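You operate a simulated robot arm through the tools that you are given. There is no shell and no other tool. Be economical: measure what you need, move in short steps, check, and stop when the job is done.

Carry out the task below with a simulated robot arm. There is one attempt and no reset: what you move stays moved.

TASK
Take the blue glass and put it on the teal coaster. Then take the green glass and put it on the yellow coaster.

It is judged by the outcome, as a careful person would: the job done as asked, and still so three seconds after it is handed in. It fails if anything else is knocked over, pushed out of place, dropped, spilled or broken.

THE ROBOT
A 7-joint arm with a two-finger parallel gripper, fixed in place. Base frame: the origin is at the foot of the arm, x ahead of it, y to its left, z up; the work surface is at about z = 0.75. Lengths are in m, angles in rad, forces in N, time in s.
With the tool pointing down near the work surface it reaches from about 0.3 to 0.68 m from the base axis. Its first joint turns from -1.152 to 1.152 rad. Payload 1.57 kg.
Tool frame: the origin (TCP) lies between the finger pads and is the grasp point; the fingertips stand 0.03 m ahead of it; z points along the fingers, y is the line along which they close. The gripper opens to 0.11 m. The fingers are 0.024 m wide and 0.012 m thick; the gripper's body (0.048 by 0.112 m) begins 0.078 m behind the TCP.
Orientation is that of the tool frame in the base frame, as [roll, pitch, yaw] about the fixed x, y, z axes, in that order (R = Rz(yaw) Ry(pitch) Rx(roll)). With the fingers straight down and closing along the base's y, the tool's x points along the base's -x, its y along +y and its z along -z.

THE INTERFACE
- The arm moves only by the tool step_arm. Its argument "increments" is a list of rows, each a list of 7 numbers: the finger opening in m, from 0 to 0.11, then the shift along the tool's x, y, z in m, then the turn, a rotation vector about the tool's x, y, z in degrees. In form: [[grip, dx, dy, dz, wx, wy, wz], ...]. A call has 1 to 8 rows; each row shifts and turns the commanded pose from where the row before left it, along the tool's axes as they then stand. A row lasts 0.2 s, in which the tool goes at most 0.05 m and 0.15 rad; a call with a longer step from one row to the next is refused whole, and so is a gripper value outside its range. A pose out of reach is approached as far as the arm can. The call stops where the force on the tool passes 40 N (or 10 N more than at its start, if that is more) or the arm is blocked; 0.2 s more then pass. The fingers move at their own pace (about 0.108 m/s each) and stop on an object; they squeeze with about 29 N. The grip force told is the motor's: it shows also when the fingers shut on nothing. Time passes only in rows, and 0.2 s behind the last, so rows that do not move let the fingers close. It gives the time, the measured TCP pose, the force on the tool (base axes), the opening and the grip force at its end, in the units of the frame above (readings bear some noise).
- Cameras (640 x 400 px; columns grow to the right, rows downward): "scene" is fixed at [0.1616, -0.3858, 1.4093]; the picture's right is [0.83, -0.56, 0.00], its down [-0.28, -0.42, -0.86] and it looks along [0.48, 0.72, -0.51] (base axes); focal length 318 px, centre (320, 200). "wrist" rides on the gripper at [-0.036, 0, -0.08] in the tool frame; the picture's right is [0.00, -1.00, 0.00], its down [0.97, 0.00, -0.24] and it looks along [0.24, 0.00, 0.97] (tool axes); focal length 218 px, centre (320, 200).
- get_image(camera): a new picture of that camera. No time passes.
- locate(camera, pixels): for up to 12 pixels [column, row] of the newest picture of that camera ("zoom" is the newest enlarged one), the place [x, y, z] in the base frame of the surface seen there, good to about 0.002 m. No time passes.
- close_up(camera, box): a new picture of the part [left, top, right, bottom] of that camera's present view, enlarged. No time passes.
- close_job(): hands the job in; it is judged then, once.

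Work in short steps. Measure before you move; look again where a grasp or a placing could have gone wrong, and mend it. You have 80 turns and 34 pictures in all, the two below and enlarged ones among them. Open the gripper and draw the arm clear of the work before you hand the job in, unless the task says otherwise; then end with one line.

The tools are called after ">>>" by a JSON object that holds its "op" and its "data". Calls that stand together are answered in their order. step_arm: Moves the arm, as the interface text tells. Its arguments: {"type":"object","properties":{"increments":{"type":"array","items":{"type":"array","items":{"type":"number"}}}},"required":["increments"]} The other tools are called the same way: get_image (camera) takes a picture; locate (camera, pixels) gives the place of the surface under pixels of a picture; close_up (camera, box) takes an enlarged picture of a part of a camera's view; close_job () hands the job in.

At the start:

```text
t: 0.0
eef_pos: [0.3735, 0.2645, 1.059]
ee_rot: [3.139, 0.0, -3.142]
contact_force: [0.5, -1.1, 0.0]
gripper_width: 0.11
grip_force: 0.1
```

scene: 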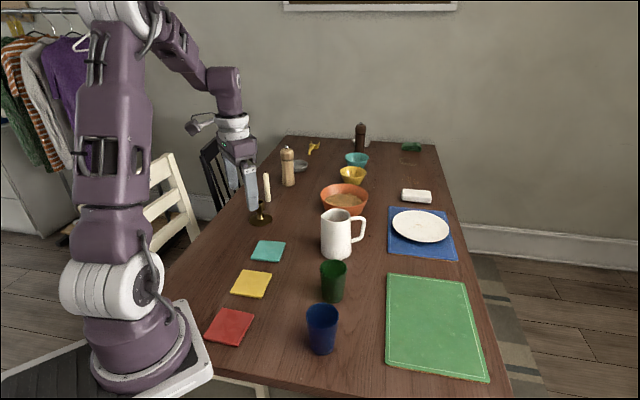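
wrist: 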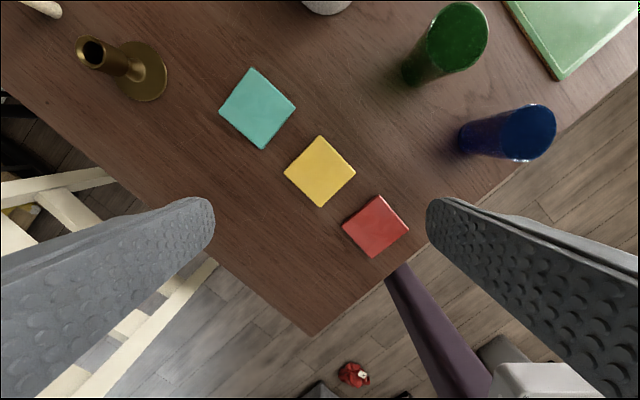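

The scene shows the blue glass near (322,328), the green one near (333,282), the teal coaster at (268,251) and the yellow one at (251,284). I'll measure them with enlarged views.

>>> {"op": "close_up", "data": {"camera": "scene", "box": [200, 200, 400, 370]}}

>>> {"op": "locate", "data": {"camera": "wrist", "pixels": [[257, 108], [320, 171], [376, 226], [459, 27], [530, 132], [405, 82], [462, 150], [500, 120], [140, 75]]}}

>>> {"op": "locate", "data": {"camera": "scene", "pixels": [[268, 251], [251, 284], [322, 306], [322, 316], [307, 309], [338, 309], [322, 352], [333, 262], [321, 266], [346, 266], [333, 301], [336, 258]]}}

```text
2.35 times, centred on (300, 285) of scene
```

zoom: 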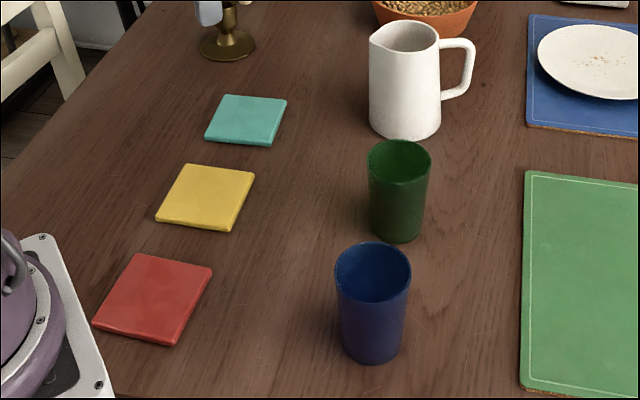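

```text
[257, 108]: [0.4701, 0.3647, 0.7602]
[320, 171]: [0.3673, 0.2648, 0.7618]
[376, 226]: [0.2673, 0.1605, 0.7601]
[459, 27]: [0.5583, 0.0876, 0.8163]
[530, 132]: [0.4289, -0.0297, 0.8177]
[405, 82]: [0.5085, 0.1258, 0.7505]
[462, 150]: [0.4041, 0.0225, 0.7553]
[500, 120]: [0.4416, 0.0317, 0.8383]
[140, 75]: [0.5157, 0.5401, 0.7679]
```

```text
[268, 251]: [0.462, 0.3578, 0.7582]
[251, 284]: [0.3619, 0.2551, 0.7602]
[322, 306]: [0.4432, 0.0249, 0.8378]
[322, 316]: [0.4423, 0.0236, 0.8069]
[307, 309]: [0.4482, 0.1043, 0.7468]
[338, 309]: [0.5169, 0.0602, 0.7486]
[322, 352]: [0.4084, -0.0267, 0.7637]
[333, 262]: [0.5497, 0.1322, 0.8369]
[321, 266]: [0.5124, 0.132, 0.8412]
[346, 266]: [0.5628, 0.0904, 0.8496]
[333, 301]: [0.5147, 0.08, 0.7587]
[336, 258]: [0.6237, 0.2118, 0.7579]
```

The zoom shows the blue rim spanning x 336–411 at y about 270 and the green rim spanning 368–431 at y about 162. I'll measure the rims and bodies in that picture.

>>> {"op": "locate", "data": {"camera": "zoom", "pixels": [[339, 275], [408, 275], [373, 245], [373, 301], [373, 355], [350, 345], [396, 345], [371, 165], [428, 165], [400, 142], [400, 185], [399, 238]]}}

>>> {"op": "locate", "data": {"camera": "zoom", "pixels": [[207, 137], [270, 144], [285, 99], [226, 96], [156, 220], [232, 229], [253, 172], [190, 166], [373, 320], [400, 205], [405, 125], [380, 60]]}}

>>> {"op": "close_up", "data": {"camera": "wrist", "box": [380, 0, 580, 180]}}

```text
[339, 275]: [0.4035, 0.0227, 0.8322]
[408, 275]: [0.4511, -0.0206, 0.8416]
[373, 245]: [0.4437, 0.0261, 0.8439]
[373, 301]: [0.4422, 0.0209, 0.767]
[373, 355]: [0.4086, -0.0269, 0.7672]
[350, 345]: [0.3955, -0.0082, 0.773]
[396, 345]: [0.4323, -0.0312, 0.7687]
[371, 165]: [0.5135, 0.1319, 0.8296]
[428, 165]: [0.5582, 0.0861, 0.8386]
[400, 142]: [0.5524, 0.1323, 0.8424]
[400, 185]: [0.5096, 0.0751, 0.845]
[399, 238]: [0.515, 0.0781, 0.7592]
```

```text
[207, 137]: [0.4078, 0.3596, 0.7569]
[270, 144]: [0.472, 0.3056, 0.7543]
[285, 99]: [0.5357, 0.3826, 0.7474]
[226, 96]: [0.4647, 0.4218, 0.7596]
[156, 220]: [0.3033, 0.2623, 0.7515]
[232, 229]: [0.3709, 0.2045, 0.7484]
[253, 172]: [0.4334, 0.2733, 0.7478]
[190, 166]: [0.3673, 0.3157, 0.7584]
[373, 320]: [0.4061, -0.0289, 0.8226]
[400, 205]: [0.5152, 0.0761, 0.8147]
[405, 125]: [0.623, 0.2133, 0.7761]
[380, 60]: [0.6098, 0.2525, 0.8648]
```

```text
2.22 times, centred on (480, 90) of wrist
```

zoom: 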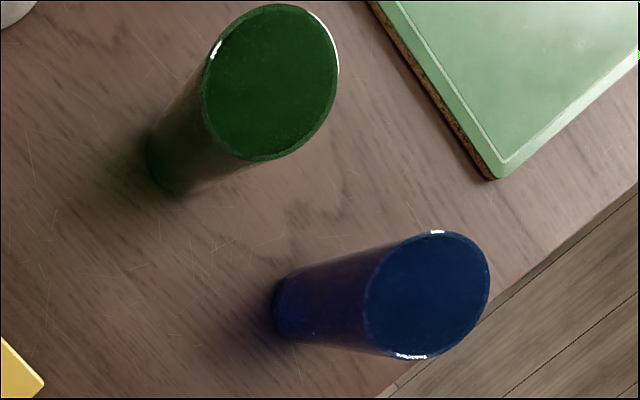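

The blue glass centre is about (0.426, 0.000), green about (0.532, 0.104), with rims at z≈0.845 and widths of about 0.07. Teal's centre is (0.470, 0.365) and yellow's (0.3675, 0.2645), with tops at z≈0.76. I move above the blue glass first.

>>> {"op": "step_arm", "data": {"increments": [[0.11, -0.00875, -0.044, 0, 0, 0, 0], [0.11, -0.00875, -0.044, 0, 0, 0, 0], [0.11, -0.00875, -0.044, 0, 0, 0, 0], [0.11, -0.00875, -0.044, 0, 0, 0, 0], [0.11, -0.00875, -0.044, 0, 0, 0, 0], [0.11, -0.00875, -0.0445, 0, 0, 0, 0], [0.11, 0, 0, 0.04, 0, 0, 0], [0.11, 0, 0, 0.04, 0, 0, 0]]}}

>>> {"op": "get_image", "data": {"camera": "wrist"}}

```text
t: 1.8
eef_pos: [0.4266, 0.0011, 0.9778]
ee_rot: [3.141, 0.002, -3.139]
contact_force: [-1.0, 0.6, 0.3]
gripper_width: 0.1099
grip_force: 0.1
```

```text
29 pictures are left
```

wrist: 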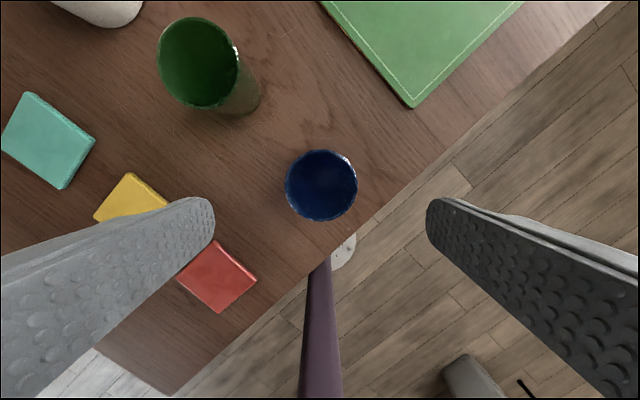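

The blue rim is centred at (321,185), which puts it under the TCP to within 2 mm. I lower straight down to z≈0.808.

>>> {"op": "step_arm", "data": {"increments": [[0.11, 0.001, 0, 0.04, 0, 0, 0], [0.11, 0, 0, 0.04, 0, 0, 0], [0.11, 0, 0, 0.035, 0, 0, 0], [0.11, 0, 0, 0.03, 0, 0, 0], [0.11, 0, 0, 0.025, 0, 0, 0], [0.11, 0, 0, 0, 0, 0, 0]]}}

>>> {"op": "close_up", "data": {"camera": "scene", "box": [200, 200, 400, 370]}}

```text
t: 3.2
eef_pos: [0.4252, 0.0009, 0.808]
ee_rot: [3.141, 0.0, 3.141]
contact_force: [0.0, 0.1, 0.2]
gripper_width: 0.1099
grip_force: 0.1
```

```text
2.35 times, centred on (300, 285) of scene
```

zoom: 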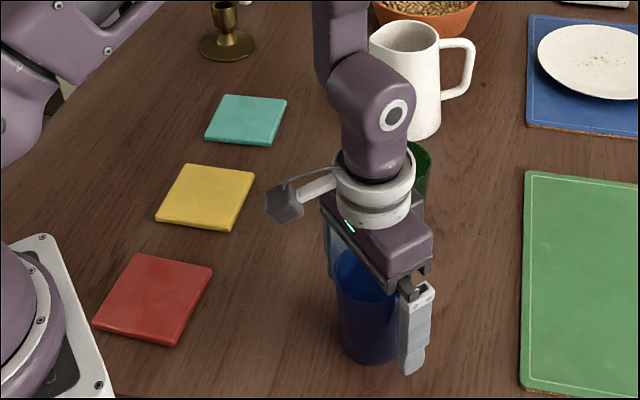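

The fingers straddle the blue glass cleanly, so I close on it and lift a little.

>>> {"op": "step_arm", "data": {"increments": [[0.08, 0, 0, 0, 0, 0, 0], [0.06, 0, 0, 0, 0, 0, 0], [0.04, 0, 0, 0, 0, 0, 0], [0.04, 0, 0, 0, 0, 0, 0], [0.04, 0, 0, 0, 0, 0, 0]]}}

```text
t: 4.4
eef_pos: [0.4249, 0.0006, 0.8082]
ee_rot: [3.141, 0.0, -3.141]
contact_force: [1.0, -0.4, 0.4]
gripper_width: 0.0713
grip_force: 28.9
```

Gripped at a width of 0.071 with 29 N. I lift smoothly.

>>> {"op": "step_arm", "data": {"increments": [[0.04, 0, 0, -0.01, 0, 0, 0], [0.04, 0, 0, -0.025, 0, 0, 0], [0.04, 0, 0, -0.035, 0, 0, 0], [0.04, 0, 0, -0.035, 0, 0, 0], [0.04, 0, 0, -0.025, 0, 0, 0], [0.04, 0, 0, -0.01, 0, 0, 0]]}}

>>> {"op": "get_image", "data": {"camera": "scene"}}

```text
t: 5.8
eef_pos: [0.4245, 0.0022, 0.9476]
ee_rot: [-3.141, 0.001, -3.141]
contact_force: [0.3, -0.3, -2.8]
gripper_width: 0.0714
grip_force: 28.8
```

```text
27 pictures are left
```

scene: 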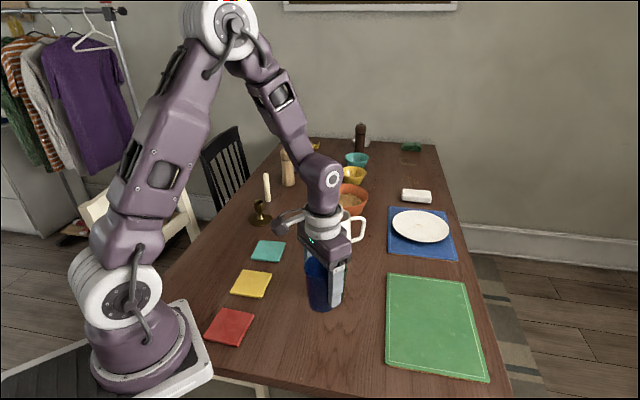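

The blue glass is held upright with its bottom at about z = 0.89. I carry it towards the teal coaster.

>>> {"op": "step_arm", "data": {"increments": [[0.04, -0.0025, 0.02, 0, 0, 0, 0], [0.04, -0.005, 0.04, 0, 0, 0, 0], [0.04, -0.006, 0.048, 0, 0, 0, 0], [0.04, -0.006, 0.048, 0, 0, 0, 0], [0.04, -0.006, 0.048, 0, 0, 0, 0], [0.04, -0.006, 0.048, 0, 0, 0, 0], [0.04, -0.006, 0.048, 0, 0, 0, 0], [0.04, -0.004, 0.035, 0, 0, 0, 0]]}}

>>> {"op": "step_arm", "data": {"increments": [[0.04, -0.0035, 0.022, 0, 0, 0, 0], [0.04, 0, 0.006, 0, 0, 0, 0], [0.04, 0, 0, 0, 0, 0, 0]]}}

>>> {"op": "get_image", "data": {"camera": "scene"}}

>>> {"op": "get_image", "data": {"camera": "wrist"}}

```text
t: 7.6
eef_pos: [0.4676, 0.3358, 0.9469]
ee_rot: [-3.14, 0.0, 3.139]
contact_force: [0.7, 0.0, -1.4]
gripper_width: 0.0716
grip_force: 29.1
```

```text
t: 8.4
eef_pos: [0.4705, 0.3638, 0.9483]
ee_rot: [-3.141, -0.001, -3.141]
contact_force: [0.3, 0.0, -1.9]
gripper_width: 0.0714
grip_force: 29.2
```

```text
26 pictures are left
```

scene: 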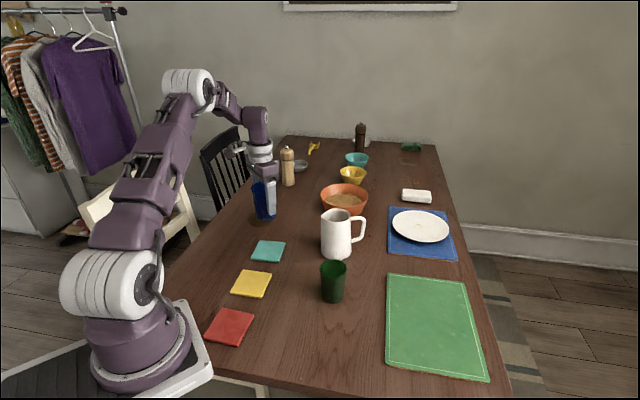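

```text
25 pictures are left
```

wrist: 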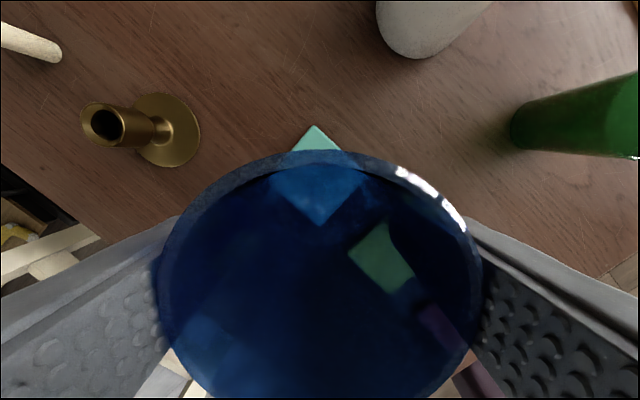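

The wrist view shows the glass over the teal coaster, and the candle holder at (150,130) is clear of the fingers. Touchdown should be near TCP z = 0.818, so I lower to about 0.828 first.

>>> {"op": "step_arm", "data": {"increments": [[0.04, 0, 0.001, 0.02, 0, 0, 0], [0.04, 0, 0, 0.03, 0, 0, 0], [0.04, 0, 0, 0.03, 0, 0, 0], [0.04, 0, 0, 0.025, 0, 0, 0], [0.04, 0, 0, 0.015, 0, 0, 0], [0.04, 0, 0, 0, 0, 0, 0]]}}

>>> {"op": "close_up", "data": {"camera": "scene", "box": [210, 180, 330, 280]}}

```text
t: 9.8
eef_pos: [0.4723, 0.3642, 0.827]
ee_rot: [3.141, 0.0, 3.141]
contact_force: [1.0, 0.2, -2.2]
gripper_width: 0.0718
grip_force: 28.6
```

```text
4.00 times, centred on (270, 230) of scene
```

zoom: 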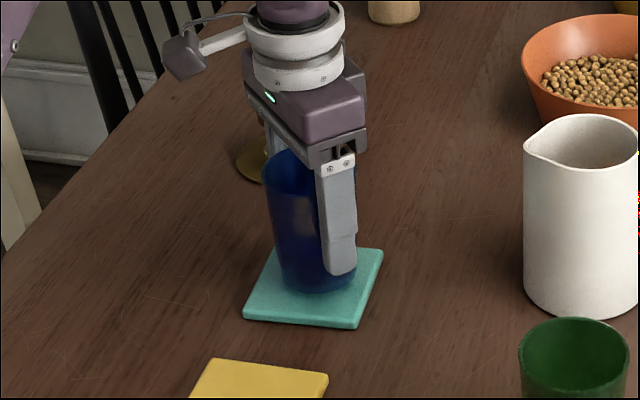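

The glass hangs just above the middle of the teal coaster. I lower it in 2 mm steps while watching the force.

>>> {"op": "step_arm", "data": {"increments": [[0.04, 0.001, 0, 0.003, 0, 0, 0], [0.04, 0, 0, 0.002, 0, 0, 0], [0.04, 0, 0, 0.002, 0, 0, 0], [0.04, 0, 0, 0, 0, 0, 0]]}}

```text
t: 10.8
eef_pos: [0.469, 0.3637, 0.8213]
ee_rot: [-3.141, 0.0, 3.142]
contact_force: [-0.2, -0.3, -1.2]
gripper_width: 0.0712
grip_force: 28.5
```

>>> {"op": "step_arm", "data": {"increments": [[0.04, 0, 0, 0.001, 0, 0, 0], [0.04, 0, 0, 0.001, 0, 0, 0], [0.04, 0, 0, 0, 0, 0, 0]]}}

```text
t: 11.6
eef_pos: [0.4683, 0.3643, 0.8199]
ee_rot: [3.141, 0.001, 3.14]
contact_force: [-1.8, -2.8, 9.7]
gripper_width: 0.0715
grip_force: 28.6
```

The force rose to +9.7 N, so the glass is resting on the coaster. I release gradually.

>>> {"op": "step_arm", "data": {"increments": [[0.07, 0, 0, 0, 0, 0, 0], [0.076, 0, 0, 0, 0, 0, 0], [0.09, 0, 0, 0, 0, 0, 0], [0.11, 0, 0, 0, 0, 0, 0], [0.11, 0, 0, 0, 0, 0, 0]]}}

>>> {"op": "close_up", "data": {"camera": "scene", "box": [210, 180, 330, 280]}}

```text
t: 12.8
eef_pos: [0.4691, 0.3642, 0.8191]
ee_rot: [3.141, 0.0, -3.142]
contact_force: [0.6, -0.6, -0.9]
gripper_width: 0.1101
grip_force: 0.0
```

```text
4.00 times, centred on (270, 230) of scene
```

zoom: 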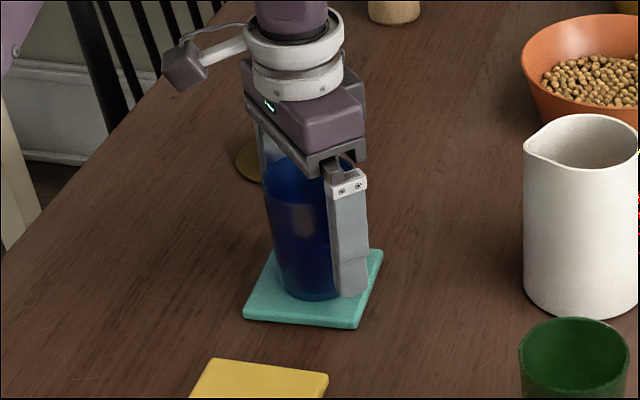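

The blue glass stands upright on the coaster and the fingers are clear. I go straight up to z≈0.985.

>>> {"op": "step_arm", "data": {"increments": [[0.11, 0, 0, -0.02, 0, 0, 0], [0.11, 0, 0, -0.035, 0, 0, 0], [0.11, 0, 0, -0.04, 0, 0, 0], [0.11, 0, 0, -0.04, 0, 0, 0], [0.11, 0, 0, -0.03, 0, 0, 0]]}}

>>> {"op": "step_arm", "data": {"increments": [[0.11, -0.009, -0.037, 0, 0, 0, 0], [0.11, -0.009, -0.037, 0, 0, 0, 0], [0.11, -0.009, -0.037, 0, 0, 0, 0], [0.11, -0.009, -0.037, 0, 0, 0, 0], [0.11, -0.009, -0.037, 0, 0, 0, 0], [0.11, -0.009, -0.037, 0, 0, 0, 0], [0.11, -0.009, -0.038, 0, 0, 0, 0], [0.11, 0, 0, 0, 0, 0, 0]]}}

>>> {"op": "get_image", "data": {"camera": "wrist"}}

>>> {"op": "get_image", "data": {"camera": "scene"}}

```text
t: 14.0
eef_pos: [0.4668, 0.3621, 0.9836]
ee_rot: [3.141, 0.002, -3.141]
contact_force: [0.7, -0.4, 1.1]
gripper_width: 0.1102
grip_force: 0.0
```

```text
t: 15.8
eef_pos: [0.5332, 0.1062, 0.9851]
ee_rot: [-3.141, 0.0, -3.141]
contact_force: [-0.2, -0.6, -0.3]
gripper_width: 0.1101
grip_force: 0.0
```

```text
22 pictures are left
```

wrist: 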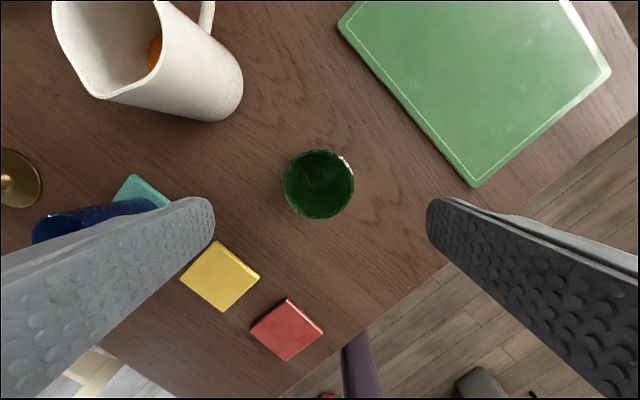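

```text
21 pictures are left
```

scene: 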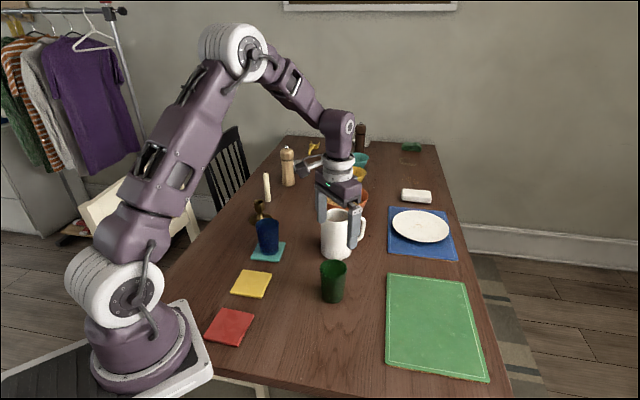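

The green rim is centred at (319,184), within 2 mm of the TCP axis, and the jug is well clear of the fingers. I lower to z≈0.808.

>>> {"op": "step_arm", "data": {"increments": [[0.11, 0.0015, 0, 0.04, 0, 0, 0], [0.11, 0, 0, 0.04, 0, 0, 0], [0.11, 0, 0, 0.04, 0, 0, 0], [0.11, 0, 0, 0.035, 0, 0, 0], [0.11, 0, 0, 0.022, 0, 0, 0], [0.11, 0, 0, 0, 0, 0, 0]]}}

>>> {"op": "close_up", "data": {"camera": "scene", "box": [270, 190, 410, 310]}}

```text
t: 17.2
eef_pos: [0.5312, 0.104, 0.8054]
ee_rot: [3.141, 0.002, 3.141]
contact_force: [0.2, -0.3, 0.9]
gripper_width: 0.1102
grip_force: 0.0
```

```text
3.33 times, centred on (340, 250) of scene
```

zoom: 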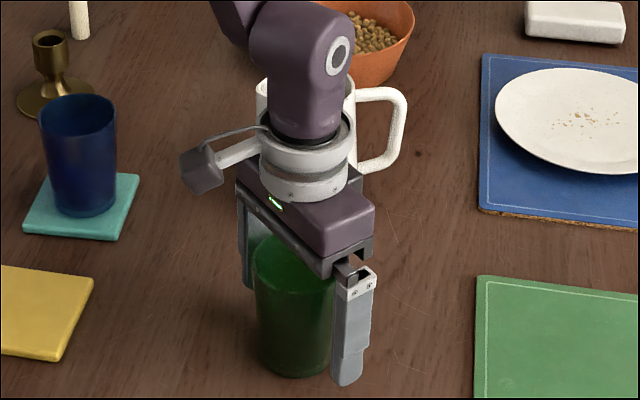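

The fingers straddle the green glass, so I close and lift.

>>> {"op": "step_arm", "data": {"increments": [[0.08, 0, 0, 0, 0, 0, 0], [0.06, 0, 0, 0, 0, 0, 0], [0.04, 0, 0, 0, 0, 0, 0], [0.04, 0, 0, 0, 0, 0, 0], [0.04, 0, 0, 0, 0, 0, 0]]}}

>>> {"op": "step_arm", "data": {"increments": [[0.04, 0, 0, -0.01, 0, 0, 0], [0.04, 0, 0, -0.025, 0, 0, 0], [0.04, 0, 0, -0.035, 0, 0, 0], [0.04, 0, 0, -0.035, 0, 0, 0], [0.04, 0, 0, -0.025, 0, 0, 0], [0.04, 0, 0, -0.01, 0, 0, 0]]}}

>>> {"op": "get_image", "data": {"camera": "scene"}}

```text
t: 18.4
eef_pos: [0.5313, 0.1044, 0.8061]
ee_rot: [-3.141, -0.001, -3.141]
contact_force: [1.1, 0.2, 1.9]
gripper_width: 0.0711
grip_force: 29.0
```

```text
t: 19.8
eef_pos: [0.5304, 0.1037, 0.9479]
ee_rot: [-3.141, -0.001, -3.14]
contact_force: [0.5, -0.6, -2.6]
gripper_width: 0.0712
grip_force: 28.7
```

```text
19 pictures are left
```

scene: 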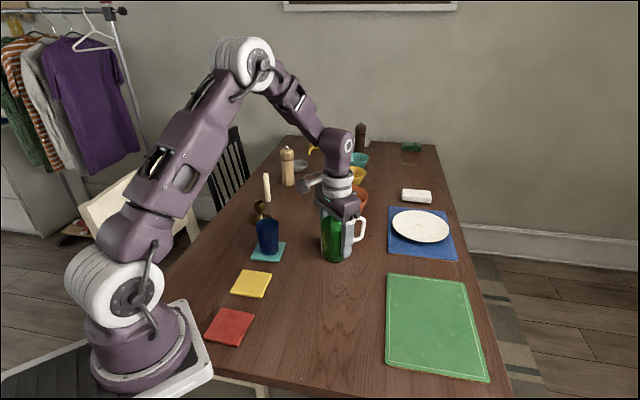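

The green glass is held and its bottom clears everything on the straight path. I carry it to the yellow coaster.

>>> {"op": "step_arm", "data": {"increments": [[0.04, 0.014, 0.014, 0, 0, 0, 0], [0.04, 0.026, 0.026, 0, 0, 0, 0], [0.04, 0.03, 0.03, 0, 0, 0, 0], [0.04, 0.03, 0.03, 0, 0, 0, 0], [0.04, 0.03, 0.03, 0, 0, 0, 0], [0.04, 0.022, 0.022, 0, 0, 0, 0], [0.04, 0.0115, 0.0085, 0, 0, 0, 0], [0.04, 0, 0, 0, 0, 0, 0]]}}

>>> {"op": "step_arm", "data": {"increments": [[0.04, 0, 0, 0.02, 0, 0, 0], [0.04, 0, 0, 0.03, 0, 0, 0], [0.04, 0, 0, 0.03, 0, 0, 0], [0.04, 0, 0, 0.02, 0, 0, 0], [0.04, 0, 0, 0.01, 0, 0, 0], [0.04, 0, 0, 0, 0, 0, 0]]}}

>>> {"op": "close_up", "data": {"camera": "scene", "box": [190, 210, 310, 310]}}

```text
t: 21.6
eef_pos: [0.3677, 0.2652, 0.9483]
ee_rot: [-3.141, 0.0, 3.141]
contact_force: [-0.2, 0.5, -2.0]
gripper_width: 0.0713
grip_force: 28.6
```

```text
t: 23.0
eef_pos: [0.3675, 0.2644, 0.8359]
ee_rot: [-3.141, -0.001, -3.141]
contact_force: [0.2, 1.0, -1.6]
gripper_width: 0.0714
grip_force: 29.1
```

```text
4.00 times, centred on (250, 260) of scene
```

zoom: 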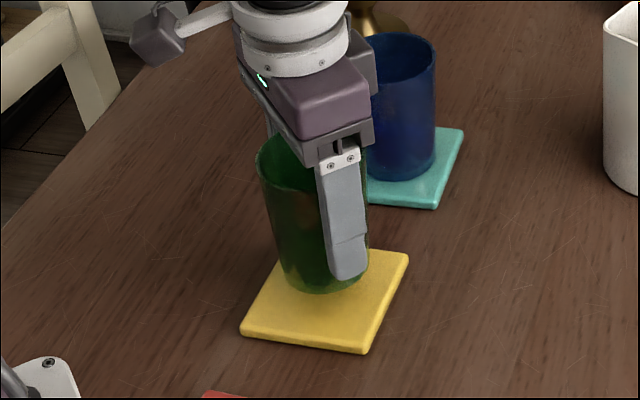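

The glass hovers over the middle of the yellow coaster, with touchdown expected near z = 0.818. I lower gently.

>>> {"op": "step_arm", "data": {"increments": [[0.04, 0, 0, 0.006, 0, 0, 0], [0.04, 0, 0, 0.005, 0, 0, 0], [0.04, 0, 0, 0.003, 0, 0, 0], [0.04, 0, 0, 0.001, 0, 0, 0], [0.04, 0, 0, 0, 0, 0, 0]]}}

```text
t: 24.2
eef_pos: [0.3673, 0.2655, 0.8223]
ee_rot: [-3.141, 0.001, 3.141]
contact_force: [-0.3, 0.6, -3.1]
gripper_width: 0.0712
grip_force: 28.3
```

>>> {"op": "step_arm", "data": {"increments": [[0.04, 0, 0, 0.001, 0, 0, 0], [0.04, 0, 0, 0.001, 0, 0, 0], [0.04, 0, 0, 0, 0, 0, 0]]}}

```text
t: 25.0
eef_pos: [0.3675, 0.2644, 0.8206]
ee_rot: [-3.141, 0.0, -3.141]
contact_force: [0.2, -0.5, -1.4]
gripper_width: 0.0713
grip_force: 28.8
```

No contact shows yet, so I continue 1 mm at a time.

>>> {"op": "step_arm", "data": {"increments": [[0.04, 0, 0, 0.001, 0, 0, 0], [0.04, 0, 0, 0, 0, 0, 0]]}}

>>> {"op": "step_arm", "data": {"increments": [[0.04, 0, 0, 0.001, 0, 0, 0], [0.04, 0, 0, 0, 0, 0, 0]]}}

```text
t: 25.6
eef_pos: [0.3667, 0.2651, 0.8191]
ee_rot: [-3.141, 0.001, 3.141]
contact_force: [0.1, -0.5, -2.5]
gripper_width: 0.0712
grip_force: 28.8
```

```text
t: 26.2
eef_pos: [0.3679, 0.2648, 0.8184]
ee_rot: [-3.14, 0.0, 3.141]
contact_force: [-0.2, 0.2, -1.7]
gripper_width: 0.0714
grip_force: 28.9
```

>>> {"op": "step_arm", "data": {"increments": [[0.04, 0, 0, 0.001, 0, 0, 0], [0.04, 0, 0, 0, 0, 0, 0]]}}

```text
t: 26.8
eef_pos: [0.3675, 0.265, 0.8174]
ee_rot: [3.141, 0.002, -3.141]
contact_force: [-0.7, 0.1, 2.4]
gripper_width: 0.0711
grip_force: 28.8
```

The force turned positive (+2.4 N), so the glass has touched down. I release gradually.

>>> {"op": "step_arm", "data": {"increments": [[0.07, 0, 0, 0, 0, 0, 0], [0.076, 0, 0, 0, 0, 0, 0], [0.09, 0, 0, 0, 0, 0, 0], [0.11, 0, 0, 0, 0, 0, 0], [0.11, 0, 0, 0, 0, 0, 0]]}}

>>> {"op": "close_up", "data": {"camera": "scene", "box": [190, 210, 310, 310]}}

```text
t: 28.0
eef_pos: [0.3679, 0.265, 0.8172]
ee_rot: [-3.141, 0.0, -3.141]
contact_force: [-0.2, -0.3, -0.5]
gripper_width: 0.1099
grip_force: 0.0
```

```text
4.00 times, centred on (250, 260) of scene
```

zoom: 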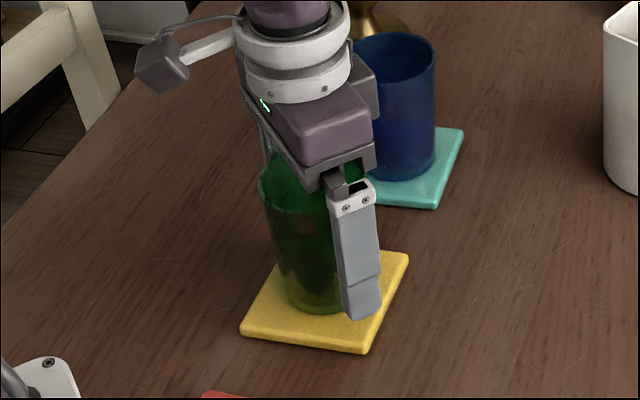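

The green glass stands on the yellow coaster with the fingers clear, so I raise the arm straight up.

>>> {"op": "step_arm", "data": {"increments": [[0.11, 0, 0, -0.02, 0, 0, 0], [0.11, 0, 0, -0.035, 0, 0, 0], [0.11, 0, 0, -0.04, 0, 0, 0], [0.11, 0, 0, -0.04, 0, 0, 0], [0.11, 0, 0, -0.04, 0, 0, 0], [0.11, 0, 0, -0.04, 0, 0, 0], [0.11, 0, 0, -0.02, 0, 0, 0]]}}

>>> {"op": "get_image", "data": {"camera": "scene"}}

>>> {"op": "get_image", "data": {"camera": "wrist"}}

```text
t: 29.6
eef_pos: [0.3672, 0.2627, 1.0537]
ee_rot: [3.141, 0.0, 3.141]
contact_force: [-0.6, 1.6, 0.0]
gripper_width: 0.1103
grip_force: 0.1
```

```text
16 pictures are left
```

scene: 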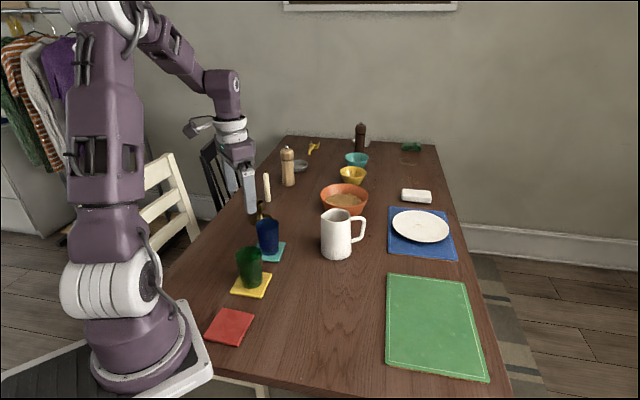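

```text
15 pictures are left
```

wrist: 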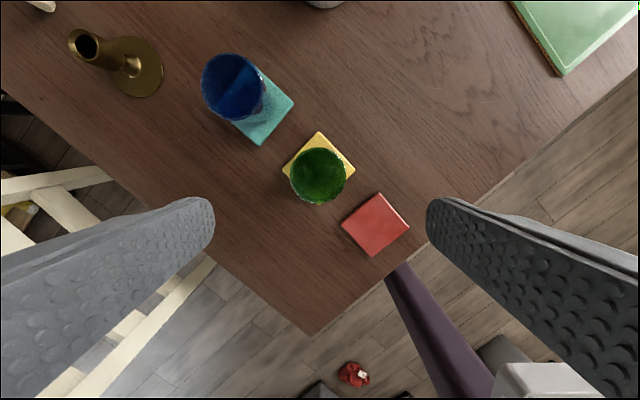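

Both glasses stand on their coasters, nothing else has moved, and the arm is clear with the gripper open. I hand the job in.

>>> {"op": "close_job", "data": {}}

```text
The job is handed in.
```

The blue glass is on the teal coaster and the green glass is on the yellow coaster, both upright, with nothing else disturbed.
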